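You operate a simulated robot arm through the tools that you are given. There is no shell and no other tool.

You run a simulated robot arm. Do the job below in one go: nothing can be reset, and whatever is moved stays where it is left.

Task
Give the purple seal ring a dye bath: water to the low mark, dye to the high mark.
Fine: close the drain and lay the ring in the trough; water first, by the wide blue button, dye by the square teal button; the other rings stay.
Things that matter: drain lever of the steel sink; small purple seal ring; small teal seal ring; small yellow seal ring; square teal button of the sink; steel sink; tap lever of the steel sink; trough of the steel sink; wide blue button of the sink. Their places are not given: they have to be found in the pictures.

It is judged by the outcome, as a careful person would: the job done as asked, and still so three seconds after it is handed in. It fails if anything else is knocked over, pushed out of place, dropped, spilled or broken. Lids that push on must go on centred and level and be pressed home; caps that screw on are set level and turned clockwise until they are tight.

Robot
A 7-joint arm with a two-finger parallel gripper, fixed in place. Base frame: the origin is on the floor under the middle of its stand, x ahead of it, y to its left, z up. Readings come in cm, degrees, newtons and seconds.
It reaches about 137.2 cm from its shoulder. Its first joint turns from -149.0 to 149.0 degrees. Payload 3.43 kg.
The TCP is the grasp point between the finger pads, 3 cm short of the fingertips. In the tool frame z runs along the fingers and y along their closing line. The gripper opens to 9.4 cm. The fingers are 2.8 cm wide and 1 cm thick; the gripper's body (5 by 9.6 cm) begins 5.5 cm behind the TCP.
Orientation is told as [roll, pitch, yaw] about the base's x, y, z axes, in that order, counted from this pose: with the fingers straight down and closing along the base's y, the tool's x points along the base's -x, its y along +y and its z along -z.

Tools
- The arm moves only by the tool jog_arm. Its arguments are lists of equal length, an entry for each row: "xyz": the shift along the tool's x, y, z in cm, a list of three; "turn": the turn, a rotation vector about the tool's x, y, z in degrees, a list of three; "claw": the opening in per cent of the stroke, from 0 (shut) to 100 (fully open). In form: {"xyz": [[dx, dy, dz], ...], "turn": [[rx, ry, rz], ...], "claw": [claw, ...]}. A call has 1 to 20 rows; each row is the pose to reach, as a shift and turn from the pose commanded when the call began, along the tool's axes at that moment. A row lasts 0.2 s, in which the tool goes at most 5 cm and 8.6 degrees; a call with a longer step from one row to the next is refused whole, and so is a gripper value outside its range. A pose out of reach is approached as far as the arm can. The call stops where the force on the tool passes 90 N (or 10 N more than at its start, if that is more) or the arm is blocked; 0.2 s more then pass. Each finger travels about 4.5 cm/s and halts on what it meets, pressing with about 23 N; the grip force reading is that of the motor and also rises with nothing between the fingers. The clock runs only during rows and for 0.2 s after the last one: add rows that repeat a pose to give the fingers time. The reply holds the time, the measured pose of the TCP, the force on the tool along the base axes, the opening and the grip force, in the units named above and with some noise, with the torque about the TCP (base axes, N m) and any sound that the robot's microphone picked up.
- Cameras (640 x 400 px; columns grow to the right, rows downward): "scene" is fixed at [22.11, 65, 143.93]; the picture's right is [-0.04, -1.00, 0.00], its down [-0.67, 0.03, -0.74] and it looks along [0.74, -0.03, -0.67] (base axes); focal length 266 px, centre (320, 200). "wrist" rides on the gripper at [7.6, 1.4, -10.2] in the tool frame; the picture's right is [-0.18, 0.98, 0.00], its down [-0.75, -0.14, -0.64] and it looks along [-0.63, -0.12, 0.77] (tool axes); focal length 243 px, centre (320, 200).
- camera(camera): a new picture of that camera. It takes no simulated time.
- pixel_to_xyz(camera, pixels): there is no depth. For up to 12 entries [column, row, z] of the newest picture of that camera ("zoom" is the newest enlarged one), the place [x, y] in the base frame at which the ray of that pixel passes the height z, good to about 0.2 cm. It takes no simulated time.
- enlarge(camera, box): a new picture of the part [left, top, right, bottom] of that camera's present view, enlarged. It takes no simulated time.
- finish_job(): hands the job in; it is judged then, once.

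Open the gripper and draw the arm clear of the work before you hand the job in, unless the task says otherwise.

The tools are called as name(argument=value, ...) on one line, values as JSON. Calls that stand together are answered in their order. jog_arm: Moves the arm, as the interface text tells. Its arguments: {"type":"object","properties":{"xyz":{"type":"array","items":{"type":"array","items":{"type":"number"}}},"turn":{"type":"array","items":{"type":"array","items":{"type":"number"}}},"claw":{"type":"array","items":{"type":"number"}}},"required":["xyz","turn","claw"]} The other tools are called the same way: camera (camera) takes a picture; pixel_to_xyz (camera, pixels) gives the place at which the rays of pixels pass given heights; enlarge (camera, box) takes an enlarged picture of a part of a camera's view; finish_job () hands the job in.

At the start:

```text
clock: 0.0
eef_pos: [98.39, 9.22, 117.43]
orientation: [0.1, 0.1, 0.0]
ft_force: [-0.1, 0.2, -0.8]
ft_torque: [-0.03, 0.01, 0.0]
finger_gap: 9.41
grip_force: 0.1
```

scene: 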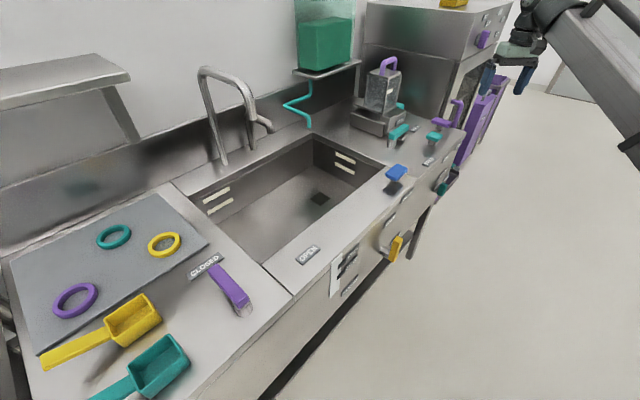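
wrist: 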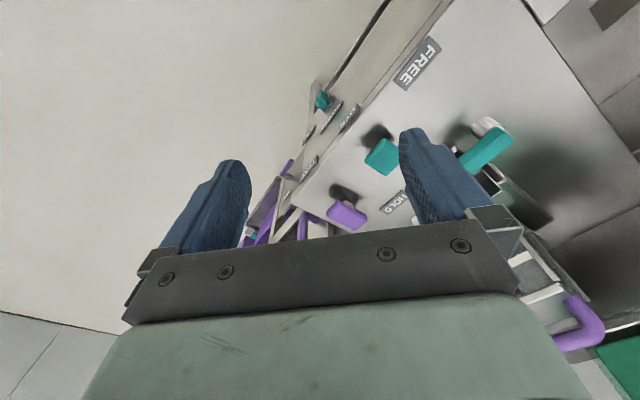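

The scene shows the sink at about (290,190), rings on a mat at left, and a purple lever near (230,288). I enlarge parts of the scene to see details before moving.

enlarge(camera="scene", box=[0, 180, 320, 380])

enlarge(camera="scene", box=[300, 20, 520, 158])

enlarge(camera="scene", box=[160, 60, 480, 300])

```text
2.00 times, centred on (160, 280) of scene
```

zoom: 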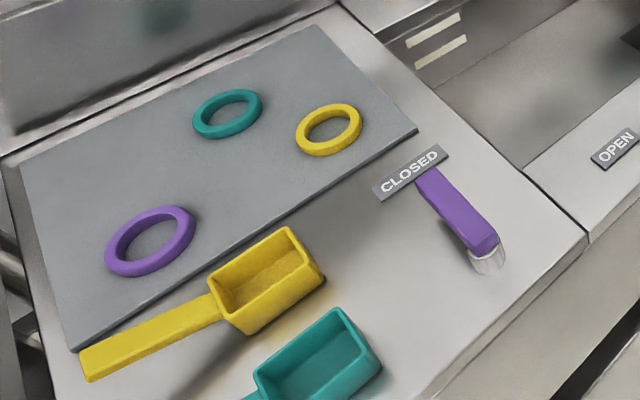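

```text
2.90 times, centred on (410, 89) of scene
```

zoom: 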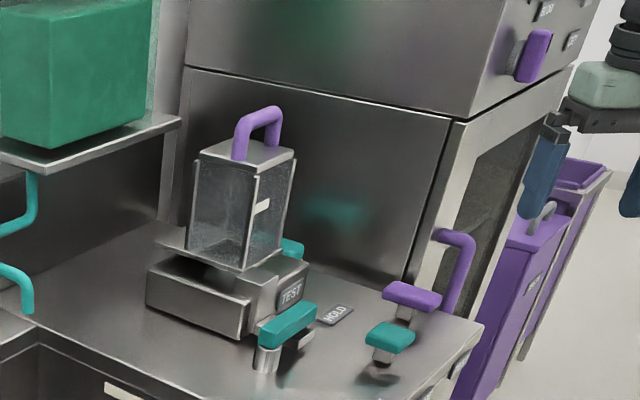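

```text
1.67 times, centred on (320, 180) of scene
```

zoom: 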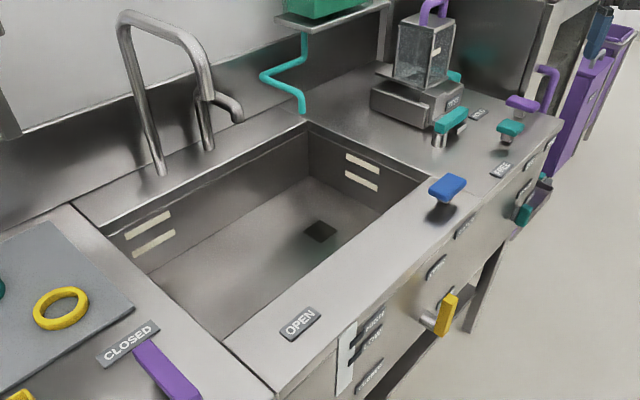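

I need scale, so I query where key pixels land at several candidate heights: OPEN label (307,255), lever pivot (240,305), drain hole (320,198), blue button (397,172).

camera(camera="scene")

pixel_to_xyz(camera="scene", pixels=[[307, 255, 85], [307, 255, 95], [240, 308, 90], [74, 300, 90], [113, 236, 90], [164, 244, 90], [320, 198, 75], [397, 172, 95], [295, 296, 90], [480, 130, 90], [171, 183, 90], [312, 131, 90]])

```text
taken
```

scene: 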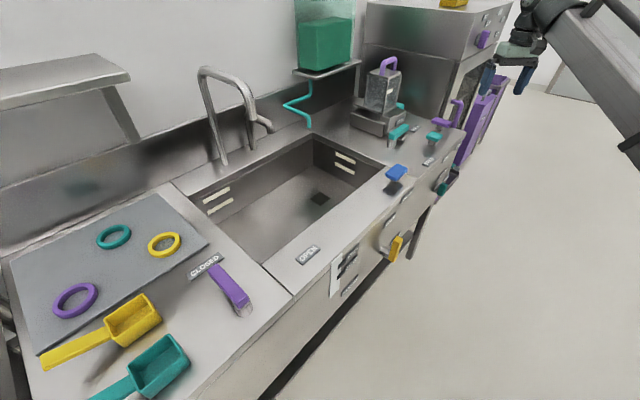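

```text
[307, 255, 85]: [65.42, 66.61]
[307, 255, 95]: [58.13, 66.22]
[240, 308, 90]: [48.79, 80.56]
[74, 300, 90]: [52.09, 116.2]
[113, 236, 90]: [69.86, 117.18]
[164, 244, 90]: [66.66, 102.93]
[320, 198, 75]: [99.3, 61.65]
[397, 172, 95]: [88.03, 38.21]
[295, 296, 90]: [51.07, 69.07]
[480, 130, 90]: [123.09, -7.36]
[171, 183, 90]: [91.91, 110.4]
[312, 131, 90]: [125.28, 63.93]
```

The counter runs diagonally (front edge from about (51,69) to (123,-7)), so I'll move back and up over the front of the sink while yawing 45° so the wrist camera looks squarely at the right-hand part of the sink.

jog_arm(xyz=[[3, 3, -1], [6, 6, -2], [9, 9, -3], [12, 12, -4], [15, 15, -5], [18, 18, -6], [21, 21, -7], [24, 24, -7.5], [27, 27, -8], [30, 30, -8]], turn=[[0, 0, -4.5], [0, 0, -9], [0, 0, -13.5], [0, 0, -18], [0, 0, -22.5], [0, 0, -27], [0, 0, -31.5], [0, 0, -36], [0, 0, -40.5], [0, 0, -45]], claw=[100, 100, 100, 100, 100, 100, 100, 100, 100, 100])

camera(camera="wrist")

camera(camera="scene")

```text
clock: 0.9
eef_pos: [88.1, 19.84, 120.78]
orientation: [0.0, -1.3, 15.2]
ft_force: [7.0, -3.1, -9.0]
ft_torque: [0.66, 0.08, 0.47]
finger_gap: 9.39
grip_force: 0.1
out of reach, approached as far as the arm can: row 4
stopped in row 4: the force on the tool passed its limit at 98 N (the readings are from after the stop); the commanded pose is now the measured one
```

```text
taken
```

wrist: 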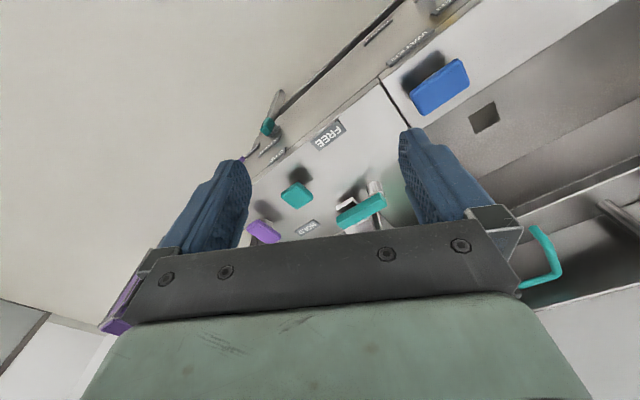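

```text
taken
```

scene: 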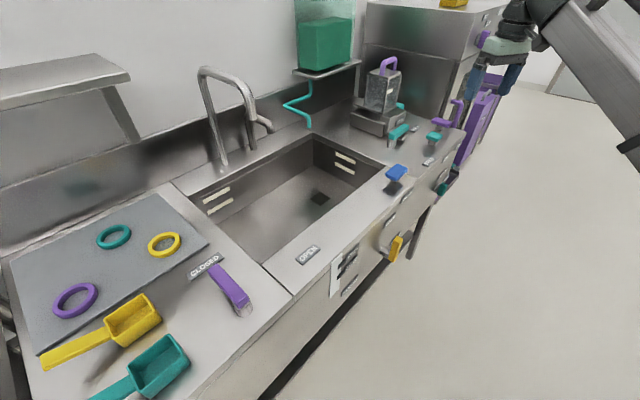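

The call stopped at row 4 with a force spike and an out-of-reach note; I inspect the gripper area near (500,50) to see whether it touched anything, and look closely at the wrist view.

enlarge(camera="scene", box=[420, 0, 640, 138])

enlarge(camera="wrist", box=[220, 0, 640, 262])

```text
2.90 times, centred on (530, 69) of scene
```

zoom: 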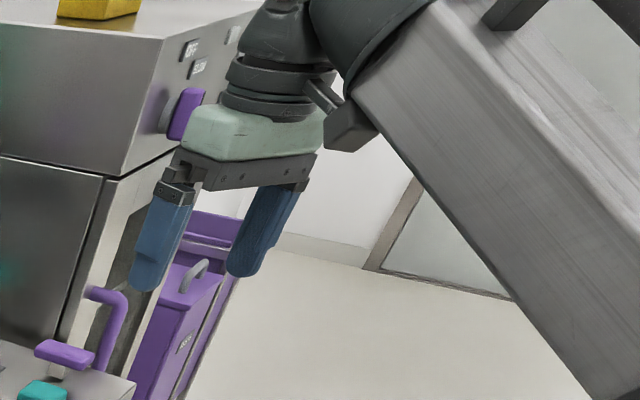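

```text
1.52 times, centred on (430, 131) of wrist
```

zoom: 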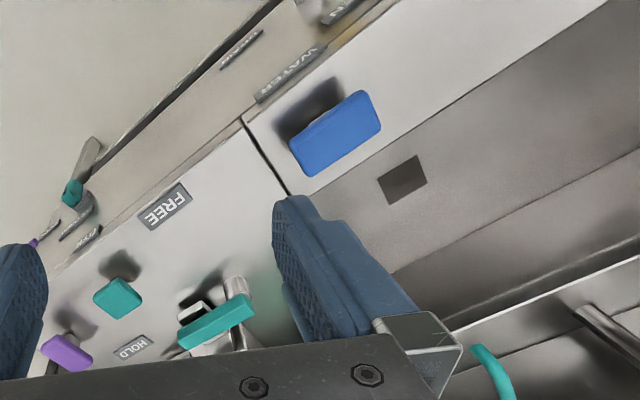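

The gripper is clear of the machine; the stop was likely a joint limit/self-contact of the wrist. I'll try pure translation leftwards (+y) and back, undoing nothing else, in small steps to see how the arm responds.

jog_arm(xyz=[[0, 2, -0.5], [0, 4, -1], [0, 6, -1.5], [0, 8, -2]], turn=[[0, 0, 0], [0, 0, 0], [0, 0, 0], [0, 0, 0]], claw=[100, 100, 100, 100])

```text
clock: 1.9
eef_pos: [86.25, 27.67, 122.57]
orientation: [0.0, -2.0, 15.5]
ft_force: [41.5, -27.6, -64.9]
ft_torque: [5.06, -0.61, 3.46]
finger_gap: 9.39
grip_force: 0.0
```

A steady 80 N load now appears, pushing the tool down/forward, so I look at the pictures for what touches the hand.

enlarge(camera="scene", box=[400, 0, 640, 150])

camera(camera="wrist")

```text
2.67 times, centred on (520, 75) of scene
```

zoom: 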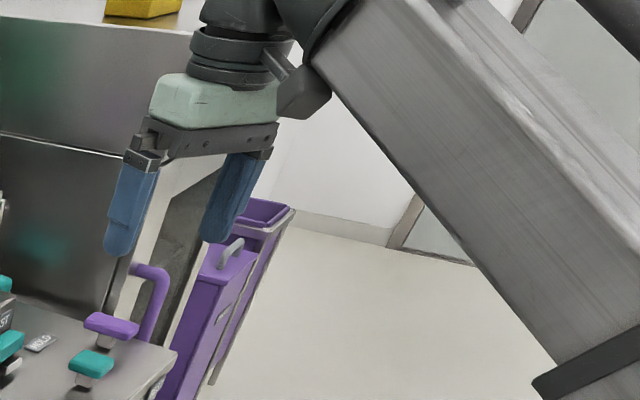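

```text
taken
```

wrist: 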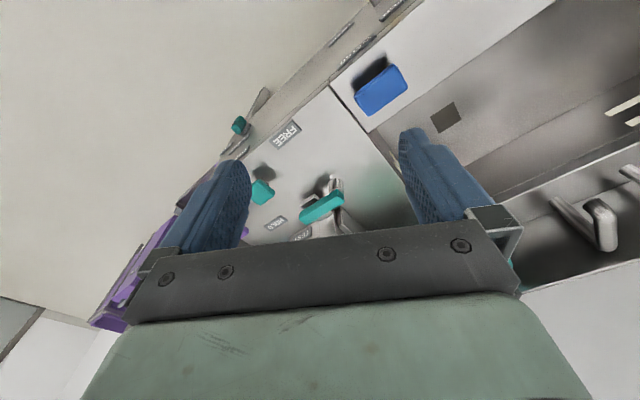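

The camera bracket seems to be pressing on the forearm because the hand is high and close; I lower it by 8 cm and move outwards a little to release this contact.

jog_arm(xyz=[[-1, 0, 2], [-2, 0, 4], [-3, 0, 6], [-4, 0, 8]], turn=[[0, 0, 0], [0, 0, 0], [0, 0, 0], [0, 0, 0]], claw=[100, 100, 100, 100])

enlarge(camera="scene", box=[400, 0, 640, 150])

```text
clock: 3.0
eef_pos: [89.83, 28.78, 114.84]
orientation: [0.0, -1.1, 15.1]
ft_force: [-0.1, 0.4, 0.2]
ft_torque: [-0.03, 0.0, 0.01]
finger_gap: 9.41
grip_force: 0.0
```

```text
2.67 times, centred on (520, 75) of scene
```

zoom: 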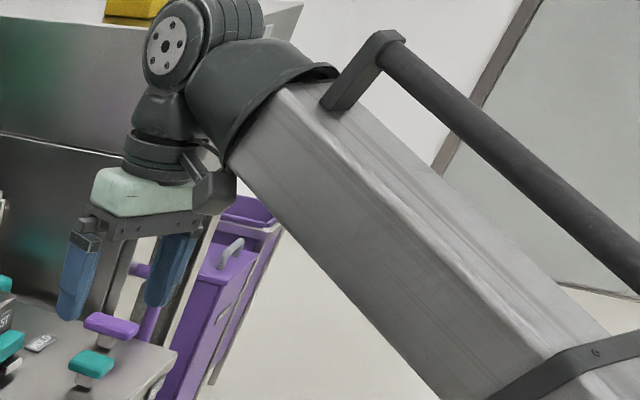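

Load is gone (about 0 N). I look at the right-hand sink controls from here.

camera(camera="wrist")

enlarge(camera="wrist", box=[200, 0, 460, 162])

enlarge(camera="scene", box=[320, 140, 480, 300])

```text
taken
```

wrist: 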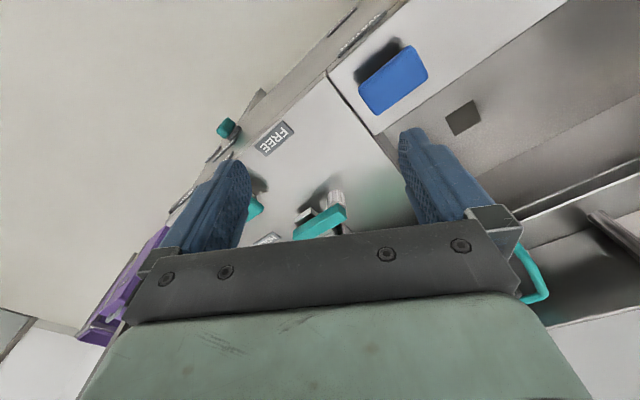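

```text
2.46 times, centred on (330, 81) of wrist
```

zoom: 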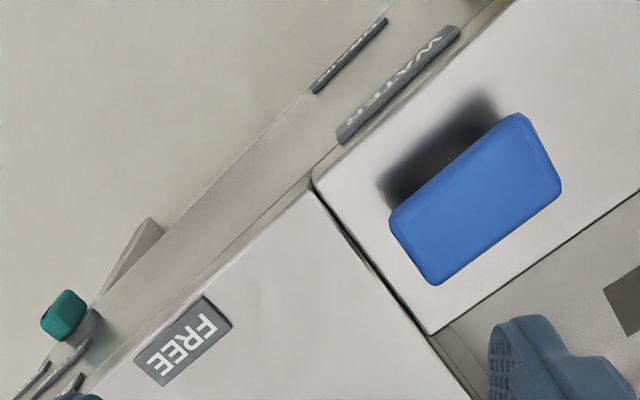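

```text
2.50 times, centred on (400, 220) of scene
```

zoom: 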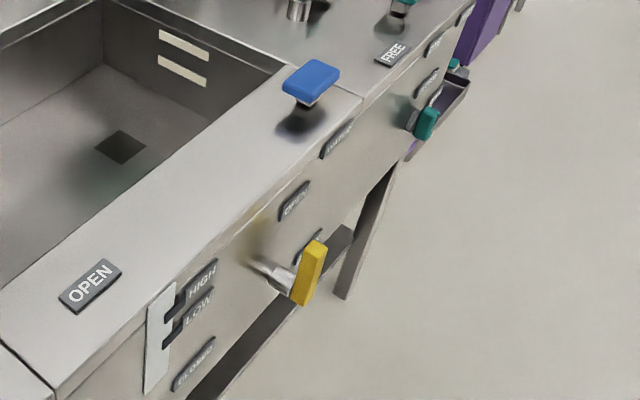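

I enlarge the front panel labels further to identify which lever is the drain and which is the tap.

enlarge(camera="scene", box=[320, 220, 420, 300])

enlarge(camera="scene", box=[400, 130, 500, 210])

enlarge(camera="scene", box=[180, 240, 280, 330])

enlarge(camera="scene", box=[340, 50, 480, 170])

```text
5.00 times, centred on (370, 260) of scene
```

zoom: 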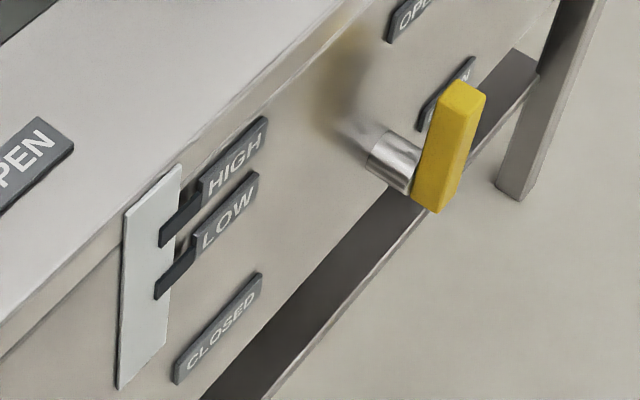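

```text
5.00 times, centred on (450, 170) of scene
```

zoom: 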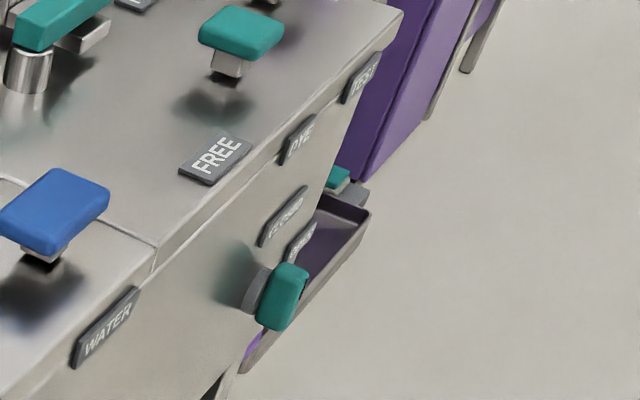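

```text
4.44 times, centred on (230, 285) of scene
```

zoom: 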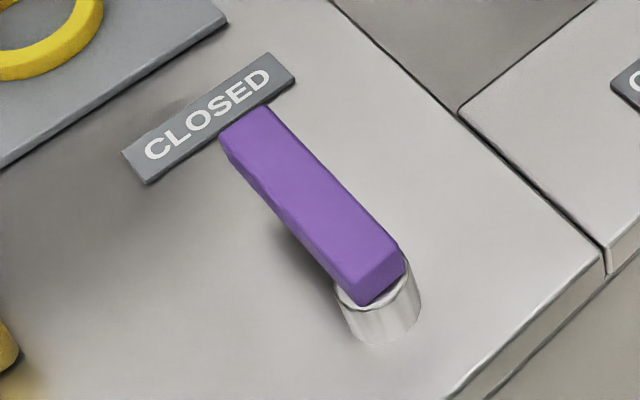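

```text
3.33 times, centred on (410, 110) of scene
```

zoom: 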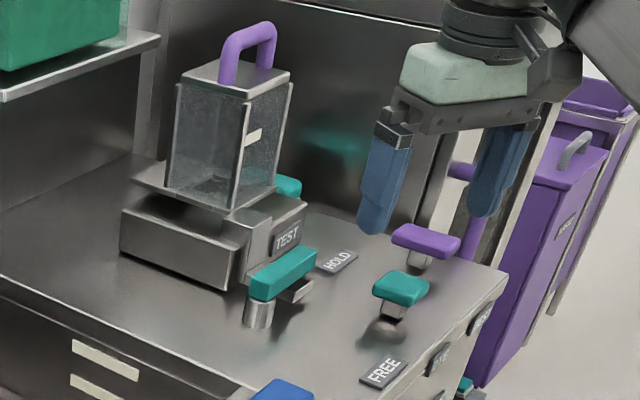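

I triangulate the counter height with the FREE label (scene (428,161), wrist (271,138)) and the counter seam corner (scene about (413,178), wrist (328,73)).

pixel_to_xyz(camera="wrist", pixels=[[271, 138, 80], [271, 138, 85], [271, 138, 90], [271, 138, 95], [328, 73, 80], [328, 73, 85], [328, 73, 90], [395, 78, 85], [395, 78, 90], [395, 78, 95], [462, 117, 60], [462, 117, 70]])

camera(camera="scene")

pixel_to_xyz(camera="scene", pixels=[[428, 161, 80], [428, 161, 85], [428, 161, 90], [428, 161, 95], [412, 180, 80], [412, 180, 85], [412, 180, 90], [397, 172, 85], [397, 172, 90], [397, 172, 95], [320, 198, 60], [320, 198, 70]])

```text
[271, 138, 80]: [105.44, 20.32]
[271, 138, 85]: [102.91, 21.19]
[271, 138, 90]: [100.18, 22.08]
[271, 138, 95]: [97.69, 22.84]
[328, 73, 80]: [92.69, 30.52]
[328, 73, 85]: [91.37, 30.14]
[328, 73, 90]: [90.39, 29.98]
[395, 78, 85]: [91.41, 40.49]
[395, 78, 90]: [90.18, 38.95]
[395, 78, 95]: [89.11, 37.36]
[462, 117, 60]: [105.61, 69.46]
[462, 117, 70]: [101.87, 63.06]
```

```text
taken
```

scene: 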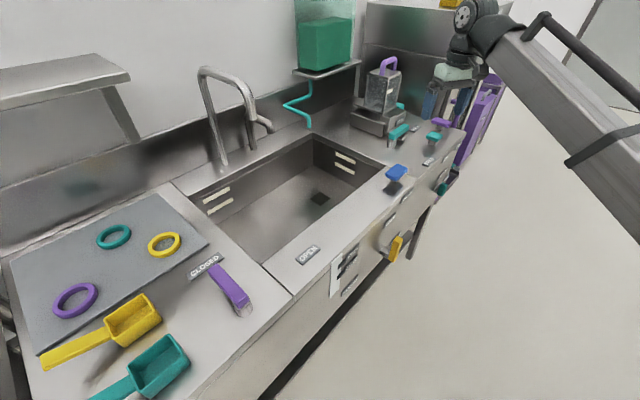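

```text
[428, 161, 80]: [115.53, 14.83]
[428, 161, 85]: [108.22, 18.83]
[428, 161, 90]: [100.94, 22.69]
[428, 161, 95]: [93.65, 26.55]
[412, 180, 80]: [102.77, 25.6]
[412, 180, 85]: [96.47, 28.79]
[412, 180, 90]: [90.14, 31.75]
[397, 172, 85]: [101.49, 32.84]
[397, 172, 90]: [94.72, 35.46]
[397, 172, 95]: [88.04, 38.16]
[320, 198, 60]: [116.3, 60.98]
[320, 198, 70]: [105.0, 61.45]
```

Counter top is at z≈90, blue button top ≈94 at (89.3,37.7), trough floor ≈74 with the drain hole near (100,61). Now I find heights of the yellow front lever and panel labels along the front plane.

pixel_to_xyz(camera="scene", pixels=[[412, 237, 80], [412, 237, 70], [405, 262, 80], [405, 262, 70], [394, 250, 80], [394, 250, 70], [349, 287, 80], [349, 287, 70], [403, 222, 85], [403, 222, 75], [339, 262, 85], [345, 298, 70]])

enlarge(camera="scene", box=[380, 210, 430, 260])

```text
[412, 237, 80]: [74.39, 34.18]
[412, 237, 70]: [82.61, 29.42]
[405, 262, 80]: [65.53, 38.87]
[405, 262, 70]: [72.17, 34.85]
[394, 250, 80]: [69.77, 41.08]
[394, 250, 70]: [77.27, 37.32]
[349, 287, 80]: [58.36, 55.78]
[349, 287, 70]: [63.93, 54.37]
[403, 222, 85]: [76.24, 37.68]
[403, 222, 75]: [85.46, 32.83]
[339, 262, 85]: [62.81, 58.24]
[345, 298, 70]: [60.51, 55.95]
```

```text
8.00 times, centred on (405, 235) of scene
```

zoom: 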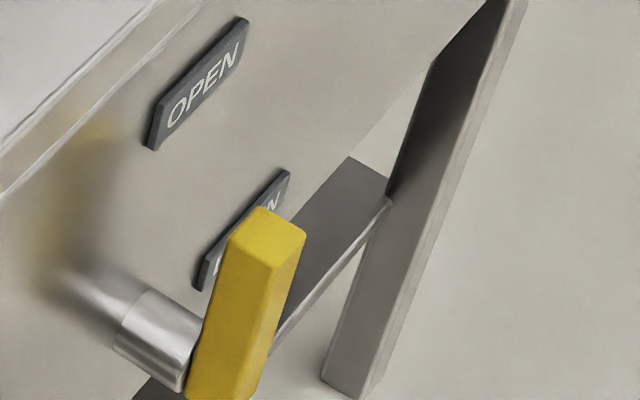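

From ray geometry the yellow front lever (pivot near panel height 65, pointing up toward an OPEN label) may be the drain. I'll bring the hand down in front of the panel with 45° yaw to read the labels with the wrist camera.

jog_arm(xyz=[[1.5, 0.7, 3], [4, 1.4, 6], [6.7, 2.4, 9], [9.5, 3.4, 12], [12.5, 4.6, 15], [15.5, 5.8, 18], [18.5, 7, 20.5], [21.5, 8.2, 22], [24.2, 9.2, 23]], turn=[[0, 0, 0], [0, 0, -4], [0, 0, -8], [0, 0, -12], [0, 0, -16], [0, 0, -20], [0, 0, -24], [0, 0, -27], [0, 0, -30]], claw=[100, 100, 100, 100, 100, 100, 100, 100, 100])

camera(camera="wrist")

camera(camera="scene")

```text
clock: 5.0
eef_pos: [64.7, 31.48, 91.51]
orientation: [-0.6, -1.1, 45.2]
ft_force: [-0.5, -0.7, 0.9]
ft_torque: [-0.03, -0.01, 0.0]
finger_gap: 9.4
grip_force: 0.1
```

```text
taken
```

wrist: 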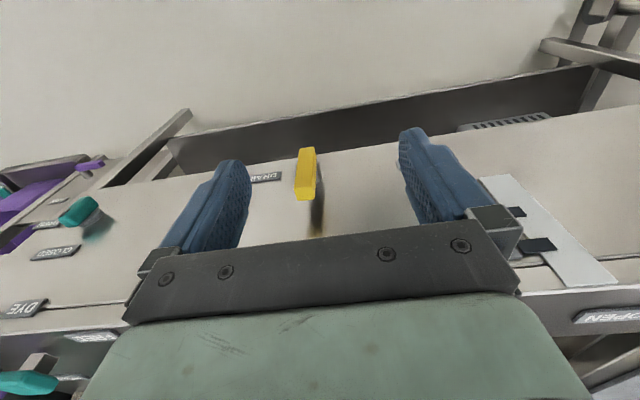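

```text
taken
```

scene: 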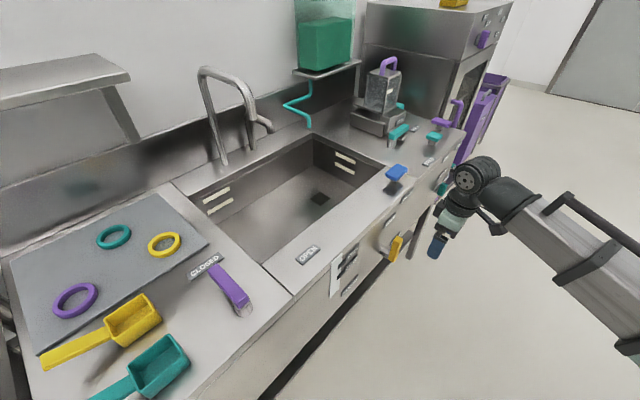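

The panel is now visible, with a label at (265,176) beside the yellow lever; I enlarge it.

enlarge(camera="wrist", box=[220, 130, 380, 240])

enlarge(camera="wrist", box=[0, 150, 180, 390])

enlarge(camera="wrist", box=[440, 60, 640, 380])

```text
3.64 times, centred on (300, 185) of wrist
```

zoom: 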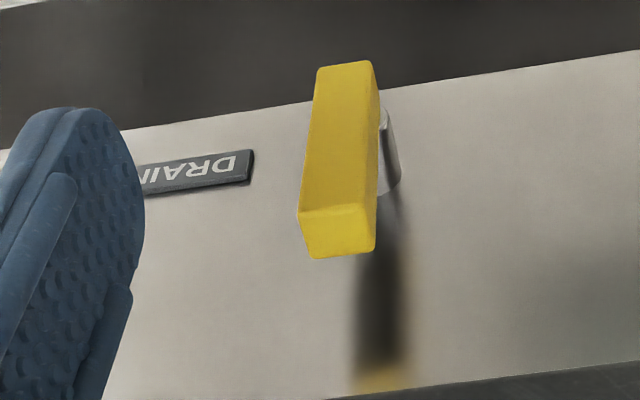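

```text
1.67 times, centred on (90, 270) of wrist
```

zoom: 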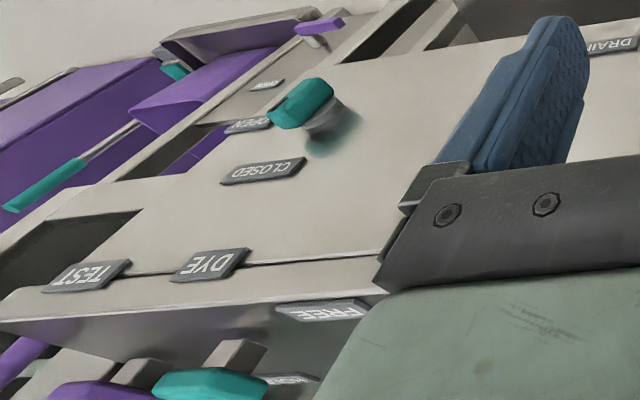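

```text
1.25 times, centred on (540, 220) of wrist
```

zoom: 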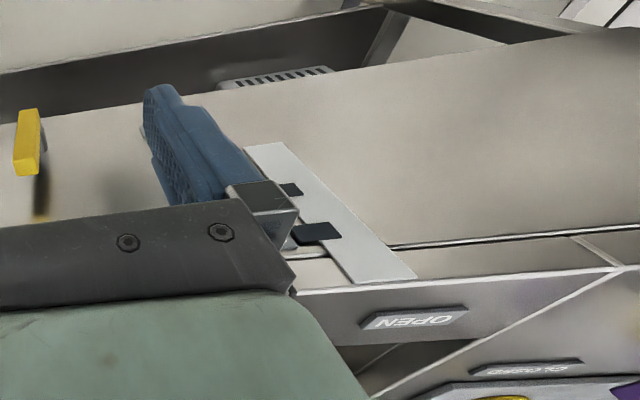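

The label confirms DRAIN for the yellow lever, which points up to OPEN; DYE sits under the teal button, TEST under the purple one. I triangulate the yellow blade: its top end is at wrist (305,194)/scene (398.5,238), bottom at wrist (307,148)/scene (392,262).

camera(camera="scene")

pixel_to_xyz(camera="scene", pixels=[[398.5, 238, 80], [398.5, 238, 75], [398.5, 238, 70], [393, 261, 75], [393, 261, 70], [393, 261, 65], [390, 220, 80], [390, 220, 75], [349, 285, 70], [349, 285, 65], [407, 196, 87], [407, 196, 83]])

camera(camera="wrist")

pixel_to_xyz(camera="wrist", pixels=[[305, 194, 80], [305, 194, 75], [305, 194, 70], [307, 148, 75], [307, 148, 70], [307, 148, 65], [265, 176, 70], [265, 176, 65], [265, 176, 60], [319, 185, 70], [319, 185, 65], [316, 234, 80]])

```text
taken
```

scene: 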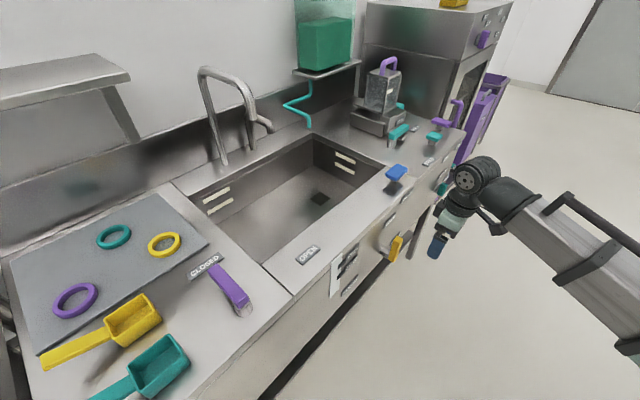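

```text
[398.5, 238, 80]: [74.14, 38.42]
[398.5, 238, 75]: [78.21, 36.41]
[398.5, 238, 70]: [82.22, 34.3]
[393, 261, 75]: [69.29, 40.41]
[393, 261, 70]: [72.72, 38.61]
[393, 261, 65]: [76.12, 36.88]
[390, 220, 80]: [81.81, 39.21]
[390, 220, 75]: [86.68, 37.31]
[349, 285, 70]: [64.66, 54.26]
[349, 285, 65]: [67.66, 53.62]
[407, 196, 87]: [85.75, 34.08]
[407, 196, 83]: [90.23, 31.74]
```

```text
taken
```

wrist: 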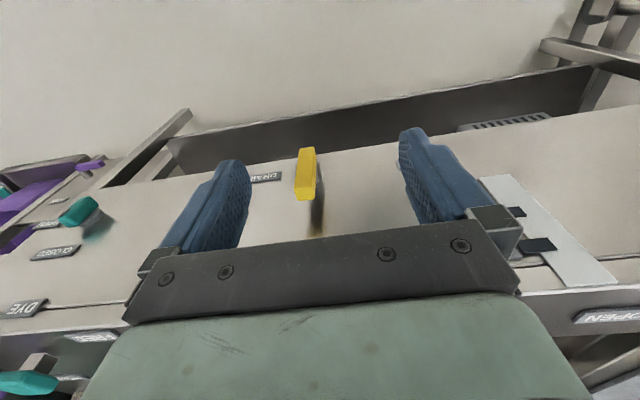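

```text
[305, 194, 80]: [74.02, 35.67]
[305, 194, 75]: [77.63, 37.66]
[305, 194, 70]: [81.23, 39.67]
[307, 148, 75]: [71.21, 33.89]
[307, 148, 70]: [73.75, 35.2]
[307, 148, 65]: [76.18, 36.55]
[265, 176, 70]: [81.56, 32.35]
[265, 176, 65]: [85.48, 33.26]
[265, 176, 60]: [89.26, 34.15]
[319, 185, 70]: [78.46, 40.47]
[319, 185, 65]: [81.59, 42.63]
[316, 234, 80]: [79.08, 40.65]
```

Blade runs from z≈65 to 76.3 at (76.8,36.9), about 5.5 cm off the panel. I close the fingers and tilt the hand 30° so they point down-forward, keeping clear of the counter edge, for pushing the lever from its right side.

jog_arm(xyz=[[0, 0, 0], [0, 0, 0], [0, 0, 0], [0, 0, 0], [0, 0, 0], [0, 0, 0]], turn=[[0, -5, 0], [0, -11, 0], [0, -17, 0], [0, -23, 0], [0, -29, 0], [0, -29, 0]], claw=[60, 30, 0, 0, 0, 0])

camera(camera="wrist")

```text
clock: 6.3
eef_pos: [64.62, 31.45, 91.3]
orientation: [-0.7, -30.0, 45.5]
ft_force: [-0.2, 0.4, 0.5]
ft_torque: [-0.03, -0.03, 0.01]
finger_gap: 0.0
grip_force: 23.2
```

```text
taken
```

wrist: 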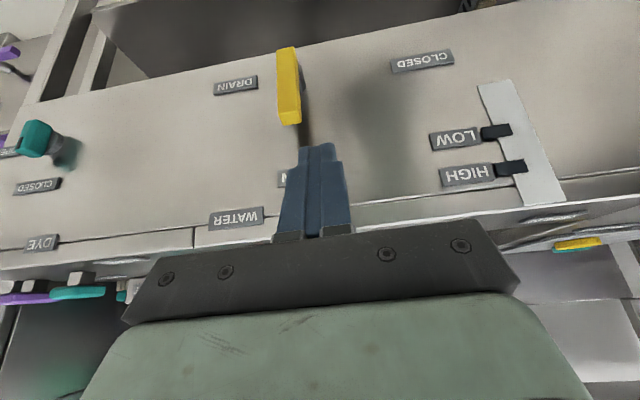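

The view is clear: CLOSED is left of the lever pivot, OPEN above it, DRAIN to its right. I move to the right side of the blade (tip about 1 cm to its right), first lowering in free space then moving in.

jog_arm(xyz=[[1.44, -2, 2.8], [2.87, -4, 5.6], [4.3, -6, 8.4], [5.75, -8, 11.2], [7.18, -10, 13.98], [5, -9.8, 15.2], [2.8, -9.5, 16.5], [0.6, -9.2, 17.8], [-1.6, -8.88, 19.04]], turn=[[0, 0, 0], [0, 0, 0], [0, 0, 0], [0, 0, 0], [0, 0, 0], [0, 0, 0], [0, 0, 0], [0, 0, 0], [0, 0, 0]], claw=[0, 0, 0, 0, 0, 0, 0, 0, 0])

camera(camera="wrist")

enlarge(camera="scene", box=[340, 190, 460, 280])

```text
clock: 8.3
eef_pos: [78.77, 32.89, 75.62]
orientation: [-0.7, -30.2, 45.5]
ft_force: [-0.3, 0.5, -0.1]
ft_torque: [0.03, -0.01, -0.02]
finger_gap: 0.0
grip_force: 23.5
```

```text
taken
```

wrist: 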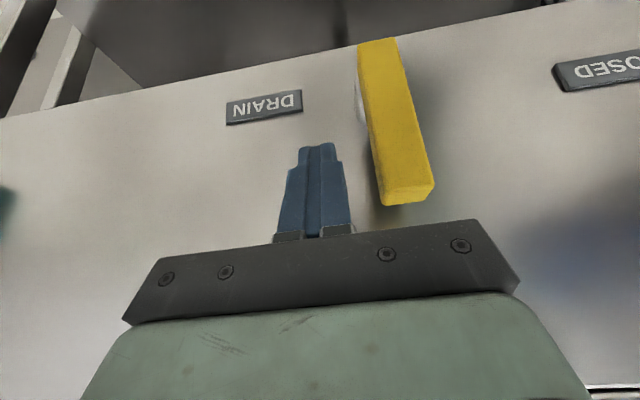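

```text
4.44 times, centred on (400, 235) of scene
```

zoom: 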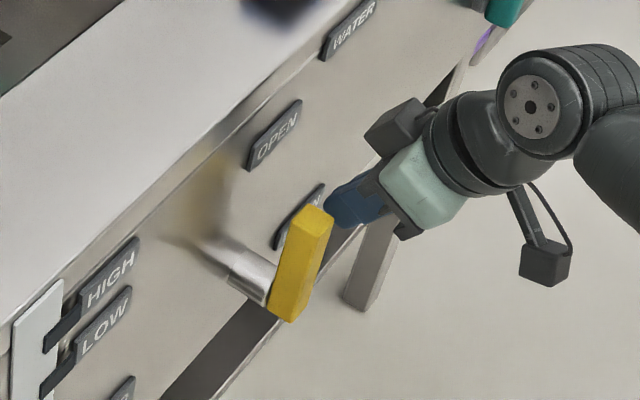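

The fingers are just right of the blade at matching depth. I push the blade left along its arc (90° toward CLOSED), ending by pressing down on it.

jog_arm(xyz=[[0, 1, 0], [0, 1.8, 0], [0, 2.9, 0], [0, 4, 0], [0.15, 5.1, 0.26], [0.34, 6.18, 0.59], [0.67, 7.1, 1.17], [1.05, 7.98, 1.82], [1.55, 8.6, 2.68], [2.05, 9.17, 3.55], [2.25, 9.4, 3.9], [2.4, 9.5, 4.16]], turn=[[0, 0, 0], [0, 0, 0], [0, 0, 0], [0, 0, 0], [0, 0, 0], [0, 0, 0], [0, 0, 0], [0, 0, 0], [0, 0, 0], [0, 0, 0], [0, 0, 0], [0, 0, 0]], claw=[0, 0, 0, 0, 0, 0, 0, 0, 0, 0, 0, 0])

camera(camera="wrist")

enlarge(camera="scene", box=[320, 200, 440, 290])

```text
clock: 10.9
eef_pos: [72.12, 39.47, 71.02]
orientation: [-0.8, -30.2, 45.5]
ft_force: [-2.0, -8.1, 23.3]
ft_torque: [-0.25, -0.04, 0.08]
finger_gap: 0.02
grip_force: 23.0
```

```text
taken
```

wrist: 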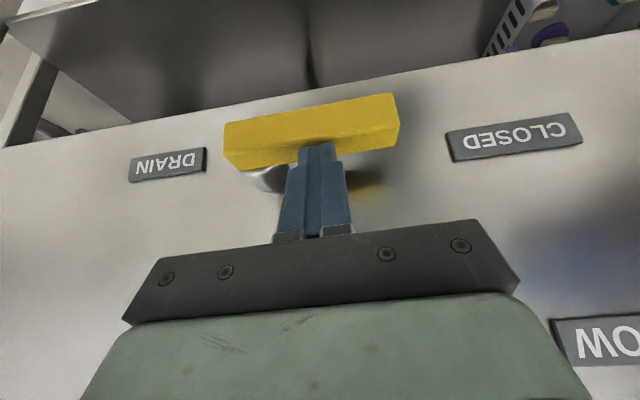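

```text
4.44 times, centred on (380, 245) of scene
```

zoom: 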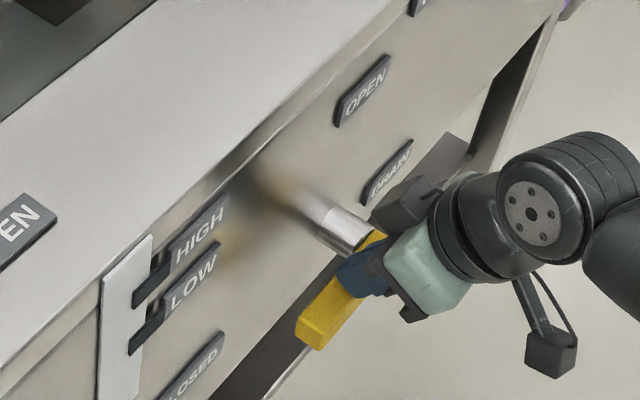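

The blade now lies roughly horizontal toward CLOSED (23 N contact). I press down slightly more to see whether it is on its stop.

jog_arm(xyz=[[0.15, 0, 0.26], [0.3, 0, 0.52], [0.3, 0, 0.52]], turn=[[0, 0, 0], [0, 0, 0], [0, 0, 0]], claw=[0, 0, 0])

enlarge(camera="wrist", box=[100, 60, 600, 260])

```text
clock: 11.7
eef_pos: [72.01, 39.4, 70.98]
orientation: [-0.9, -30.9, 45.6]
ft_force: [-10.2, -10.1, 37.8]
ft_torque: [-0.25, 0.14, 0.05]
finger_gap: 0.0
grip_force: 22.9
stopped in row 3: the force on the tool passed its limit at 92 N (the readings are from after the stop); the commanded pose is now the measured one
```

```text
1.28 times, centred on (350, 160) of wrist
```

zoom: 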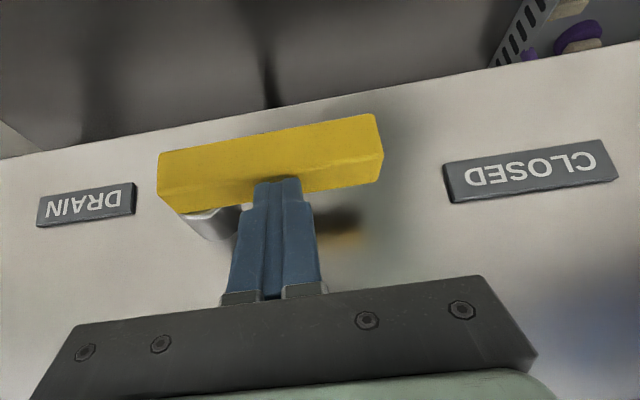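

The force rose with no motion, so the lever is at its CLOSED stop. I back off upward and away from the panel, and then check the scene.

jog_arm(xyz=[[-0.75, 0, -1.3], [-1.5, 0, -2.6], [0.5, 0, -4.5], [2.6, 0, -6.5], [4.5, 0, -8.5], [6, 0, -11], [6, 0, -15], [5, 0, -19], [3.5, 0, -23]], turn=[[0, 0, 0], [0, 0, 0], [0, 0, 0], [0, 0, 0], [0, 0, 0], [0, 0, 0], [0, 0, 0], [0, 0, 0], [0, 0, 0]], claw=[0, 0, 0, 0, 0, 0, 0, 0, 0])

camera(camera="scene")

camera(camera="wrist")

```text
clock: 13.7
eef_pos: [61.76, 29.02, 88.72]
orientation: [-0.9, -30.6, 45.7]
ft_force: [0.4, -0.6, 0.8]
ft_torque: [0.01, -0.02, 0.02]
finger_gap: 0.01
grip_force: 23.4
```

```text
taken
```

scene: 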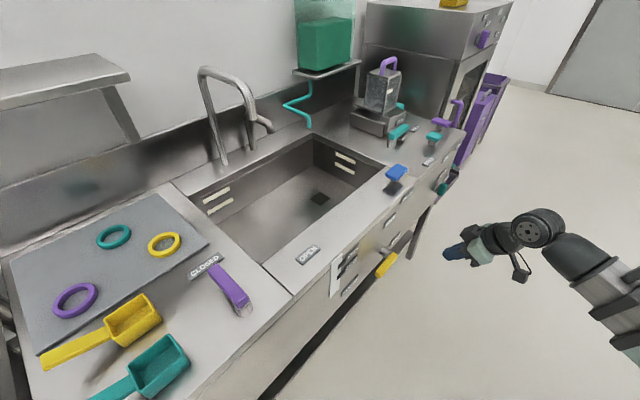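

```text
taken
```

wrist: 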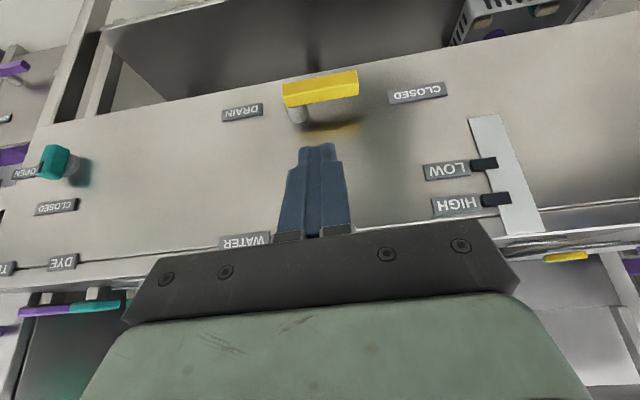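

The drain lever rests horizontally at CLOSED. Now I raise the hand and swing left toward the rings, opening the gripper, with a first leg to about (58,60,106).

jog_arm(xyz=[[-3.2, 3.05, -0.65], [-6.4, 6.1, -1.3], [-9.6, 9.15, -1.95], [-12.8, 12.2, -2.6], [-16, 15.25, -3.25], [-19.2, 18.3, -3.9], [-22.4, 21.35, -4.55], [-25.6, 24.4, -5.2]], turn=[[0, 0, 0], [0, 0, 0], [0, 0, 0], [0, 0, 0], [0, 0, 0], [0, 0, 0], [0, 0, 0], [0, 0, 0]], claw=[0, 0, 20, 40, 60, 80, 100, 100])

camera(camera="scene")

camera(camera="wrist")

```text
clock: 15.5
eef_pos: [57.71, 60.43, 105.89]
orientation: [-0.9, -30.6, 45.4]
ft_force: [0.0, 0.1, 0.0]
ft_torque: [0.02, 0.01, 0.0]
finger_gap: 9.4
grip_force: 0.1
```

```text
taken
```

scene: 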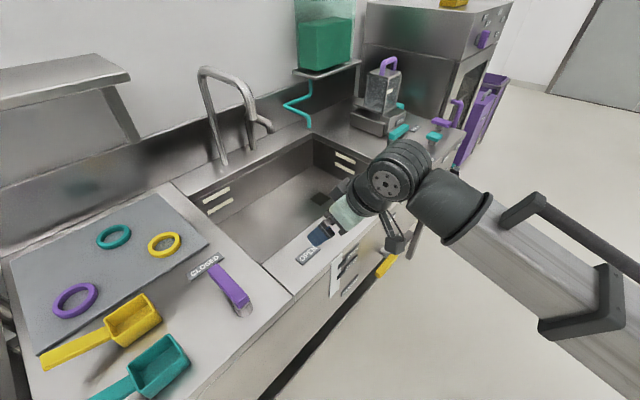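

```text
taken
```

wrist: 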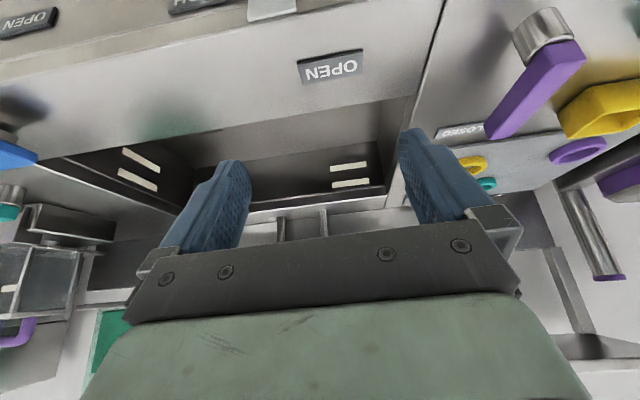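

Clear so far. I continue left toward the purple ring at about (47,97,110), bringing the hand upright on the way.

jog_arm(xyz=[[-2, 3.7, 0.65], [-4, 7.4, 1.3], [-6, 11.1, 1.95], [-8, 14.8, 2.6], [-10, 18.5, 3.25], [-12, 22.2, 3.9], [-14, 25.9, 4.6], [-16, 29.6, 5.2], [-18.1, 33.3, 5.9]], turn=[[0, 0, 0], [0, 3.5, 0], [0, 7, 0], [0, 11, 0], [0, 15, 0], [0, 19, 0], [0, 23, 0], [0, 27, 0], [0, 30.5, 0]], claw=[100, 100, 100, 100, 100, 100, 100, 100, 100])

camera(camera="wrist")

camera(camera="scene")

```text
clock: 17.5
eef_pos: [47.48, 97.08, 109.53]
orientation: [-0.7, 0.0, 45.1]
ft_force: [-0.1, 0.1, 0.2]
ft_torque: [0.02, 0.0, -0.02]
finger_gap: 9.37
grip_force: 0.1
```

```text
taken
```

wrist: 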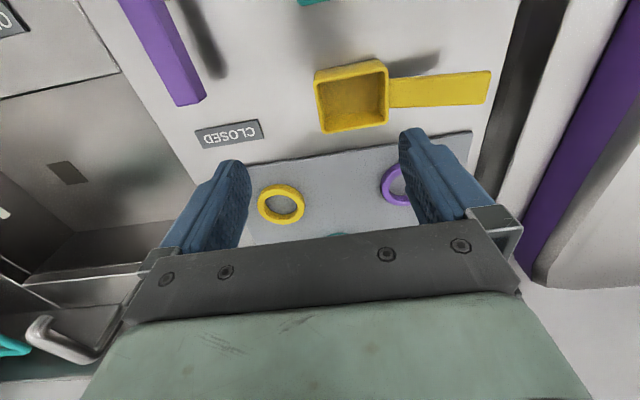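

```text
taken
```

scene: 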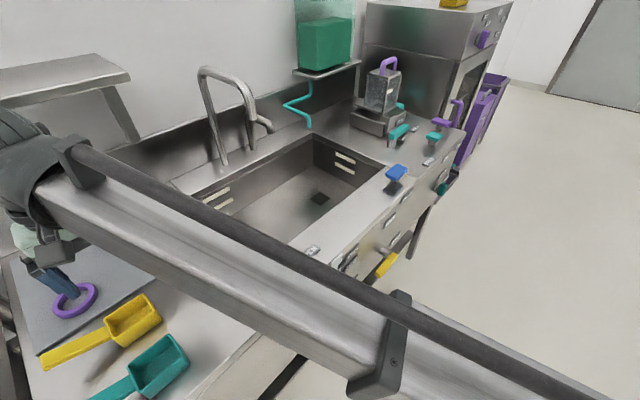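

The purple ring sits at wrist (400,185), partly behind the right finger. I yaw another 25° so that it comes between the fingers in view.

jog_arm(xyz=[[0, 0, 0], [0, 0, 0], [0, 0, 0], [0, 0, 0]], turn=[[0, 0, -6.5], [0, 0, -13], [0, 0, -19.5], [0, 0, -25]], claw=[100, 100, 100, 100])

camera(camera="wrist")

camera(camera="scene")

```text
clock: 18.5
eef_pos: [47.41, 97.0, 109.63]
orientation: [-0.7, 0.2, 70.3]
ft_force: [-0.5, 1.1, -0.1]
ft_torque: [0.0, 0.0, -0.01]
finger_gap: 9.4
grip_force: 0.0
```

```text
taken
```

wrist: 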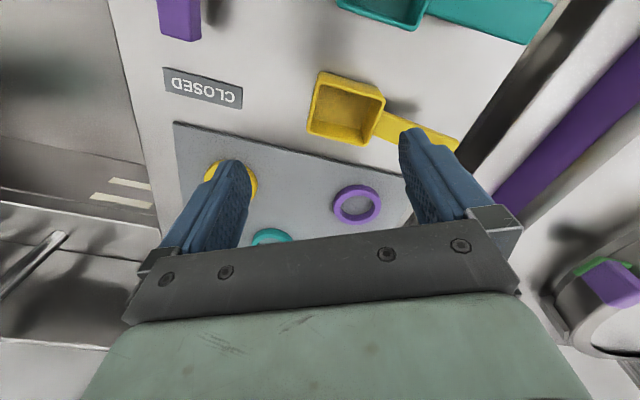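

```text
taken
```

scene: 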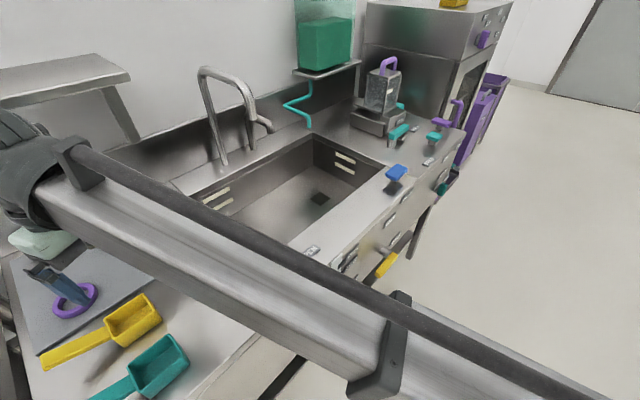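

The purple ring is now visible at wrist (357,205). I measure its centre and edges and cross-check the height with the scene view at (75,300).

enlarge(camera="wrist", box=[300, 160, 420, 235])

pixel_to_xyz(camera="wrist", pixels=[[357, 205, 90], [357, 205, 92], [357, 205, 94], [333, 206, 92], [383, 204, 92], [357, 184, 92], [357, 227, 92], [317, 150, 91], [345, 108, 95]])

pixel_to_xyz(camera="scene", pixels=[[75, 300.5, 90], [75, 300.5, 92], [75, 300.5, 94], [52, 305, 92], [98, 294, 92], [164, 244, 92], [113, 236, 92]])

```text
5.33 times, centred on (360, 198) of wrist
```

zoom: 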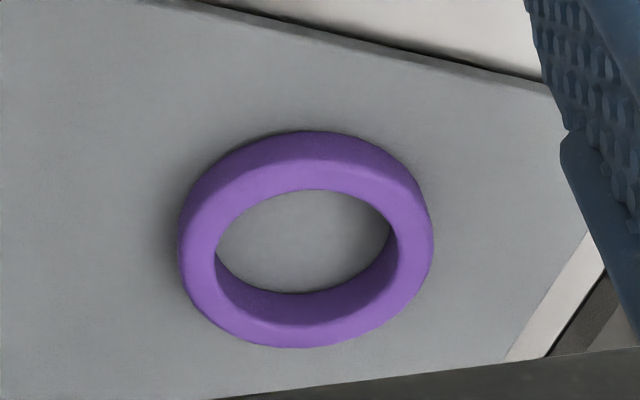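

```text
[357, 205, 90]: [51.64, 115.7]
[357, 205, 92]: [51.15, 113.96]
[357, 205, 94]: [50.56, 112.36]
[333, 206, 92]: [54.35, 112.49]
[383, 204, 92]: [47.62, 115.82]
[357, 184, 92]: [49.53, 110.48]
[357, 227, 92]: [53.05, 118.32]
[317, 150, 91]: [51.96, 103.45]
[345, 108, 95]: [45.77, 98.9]
```

```text
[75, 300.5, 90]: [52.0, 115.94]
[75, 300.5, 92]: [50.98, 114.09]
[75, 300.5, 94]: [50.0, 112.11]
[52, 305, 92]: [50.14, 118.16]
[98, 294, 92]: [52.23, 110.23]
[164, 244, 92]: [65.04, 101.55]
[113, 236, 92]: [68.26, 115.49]
```

The ring centre is (51.1,114.0), z≈92, outer diameter about 7.5 cm, so the open fingers (9.4 cm) fit across it. I move above it at z≈104 to check reach and alignment.

jog_arm(xyz=[[-3.5, 0.5, 0], [-7, 1, 1], [-10.5, 1.4, 2.5], [-14, 1.9, 4], [-17.25, 2.25, 5.6]], turn=[[0, 0, 0], [0, 0, 0], [0, 0, 0], [0, 0, 0], [0, 0, 0]], claw=[100, 100, 100, 100, 100])

camera(camera="wrist")

camera(camera="scene")

```text
clock: 19.7
eef_pos: [48.22, 106.58, 102.44]
orientation: [-0.7, 0.2, 70.0]
ft_force: [0.0, 0.4, 0.4]
ft_torque: [0.03, -0.01, -0.02]
finger_gap: 9.39
grip_force: 0.0
out of reach, approached as far as the arm can: row 3, 4, 5
```

```text
taken
```

wrist: 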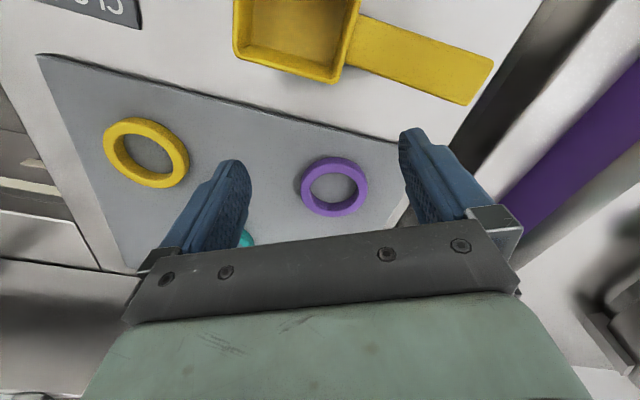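

```text
taken
```

scene: 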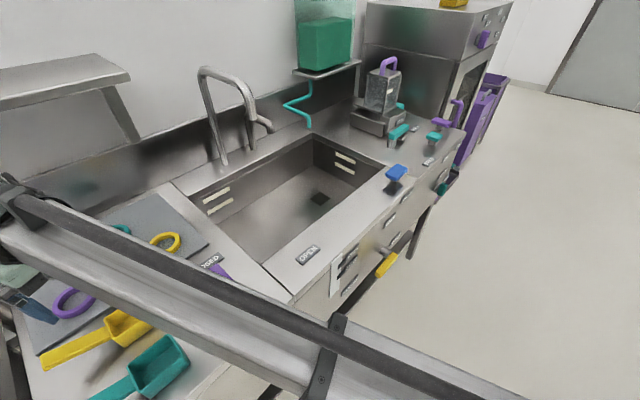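

Straight-down fingers fall short of the ring (stopped at (48.2,106.6)), so I tilt the hand 22° outwards, which gains reach while keeping the closing line level.

jog_arm(xyz=[[0, 0, 0], [0, 0, 0], [0, 0, 0], [0, 0, 0], [0, 0, 0]], turn=[[0, -5, 0], [0, -10, 0], [0, -16, 0], [0, -22, 0], [0, -22, 0]], claw=[100, 100, 100, 100, 100])

camera(camera="wrist")

```text
clock: 20.9
eef_pos: [48.1, 106.63, 102.28]
orientation: [-0.8, -21.8, 70.4]
ft_force: [-0.5, -0.1, 0.6]
ft_torque: [-0.01, 0.02, -0.01]
finger_gap: 9.41
grip_force: 0.1
```

```text
taken
```

wrist: 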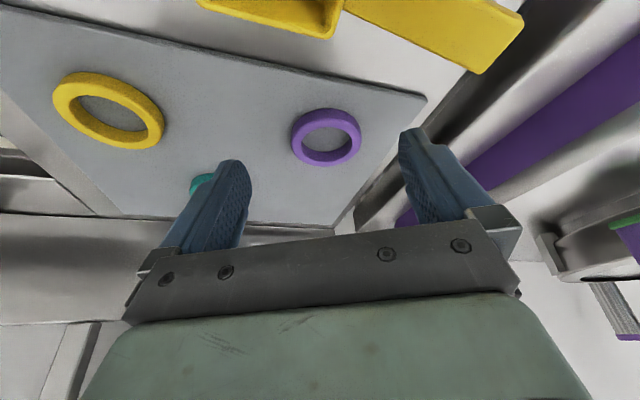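

Now tilted at the same spot; I re-measure the ring at wrist (326,137) from this pose.

enlarge(camera="wrist", box=[270, 90, 390, 180])

pixel_to_xyz(camera="wrist", pixels=[[326, 135, 91], [326, 135, 92], [326, 135, 93], [291, 138, 92], [362, 133, 92], [324, 109, 92], [328, 163, 92], [110, 108, 92], [205, 183, 92], [320, 145, 98]])

```text
4.44 times, centred on (330, 135) of wrist
```

zoom: 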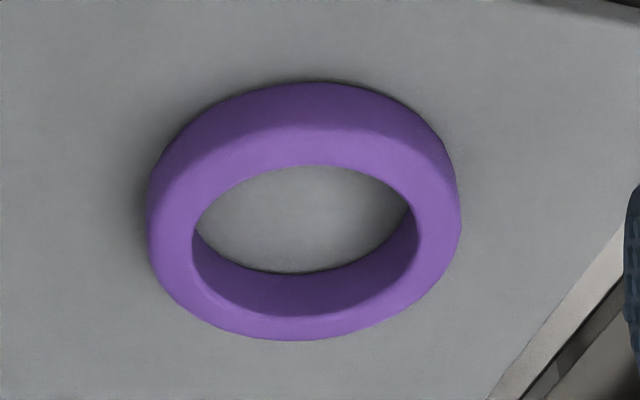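

```text
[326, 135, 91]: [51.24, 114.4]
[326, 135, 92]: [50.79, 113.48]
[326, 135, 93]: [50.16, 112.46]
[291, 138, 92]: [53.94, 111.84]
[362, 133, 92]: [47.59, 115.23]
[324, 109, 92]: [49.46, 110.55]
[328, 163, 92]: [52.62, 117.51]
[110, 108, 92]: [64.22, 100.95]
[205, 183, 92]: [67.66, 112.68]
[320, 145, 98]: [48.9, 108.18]
```

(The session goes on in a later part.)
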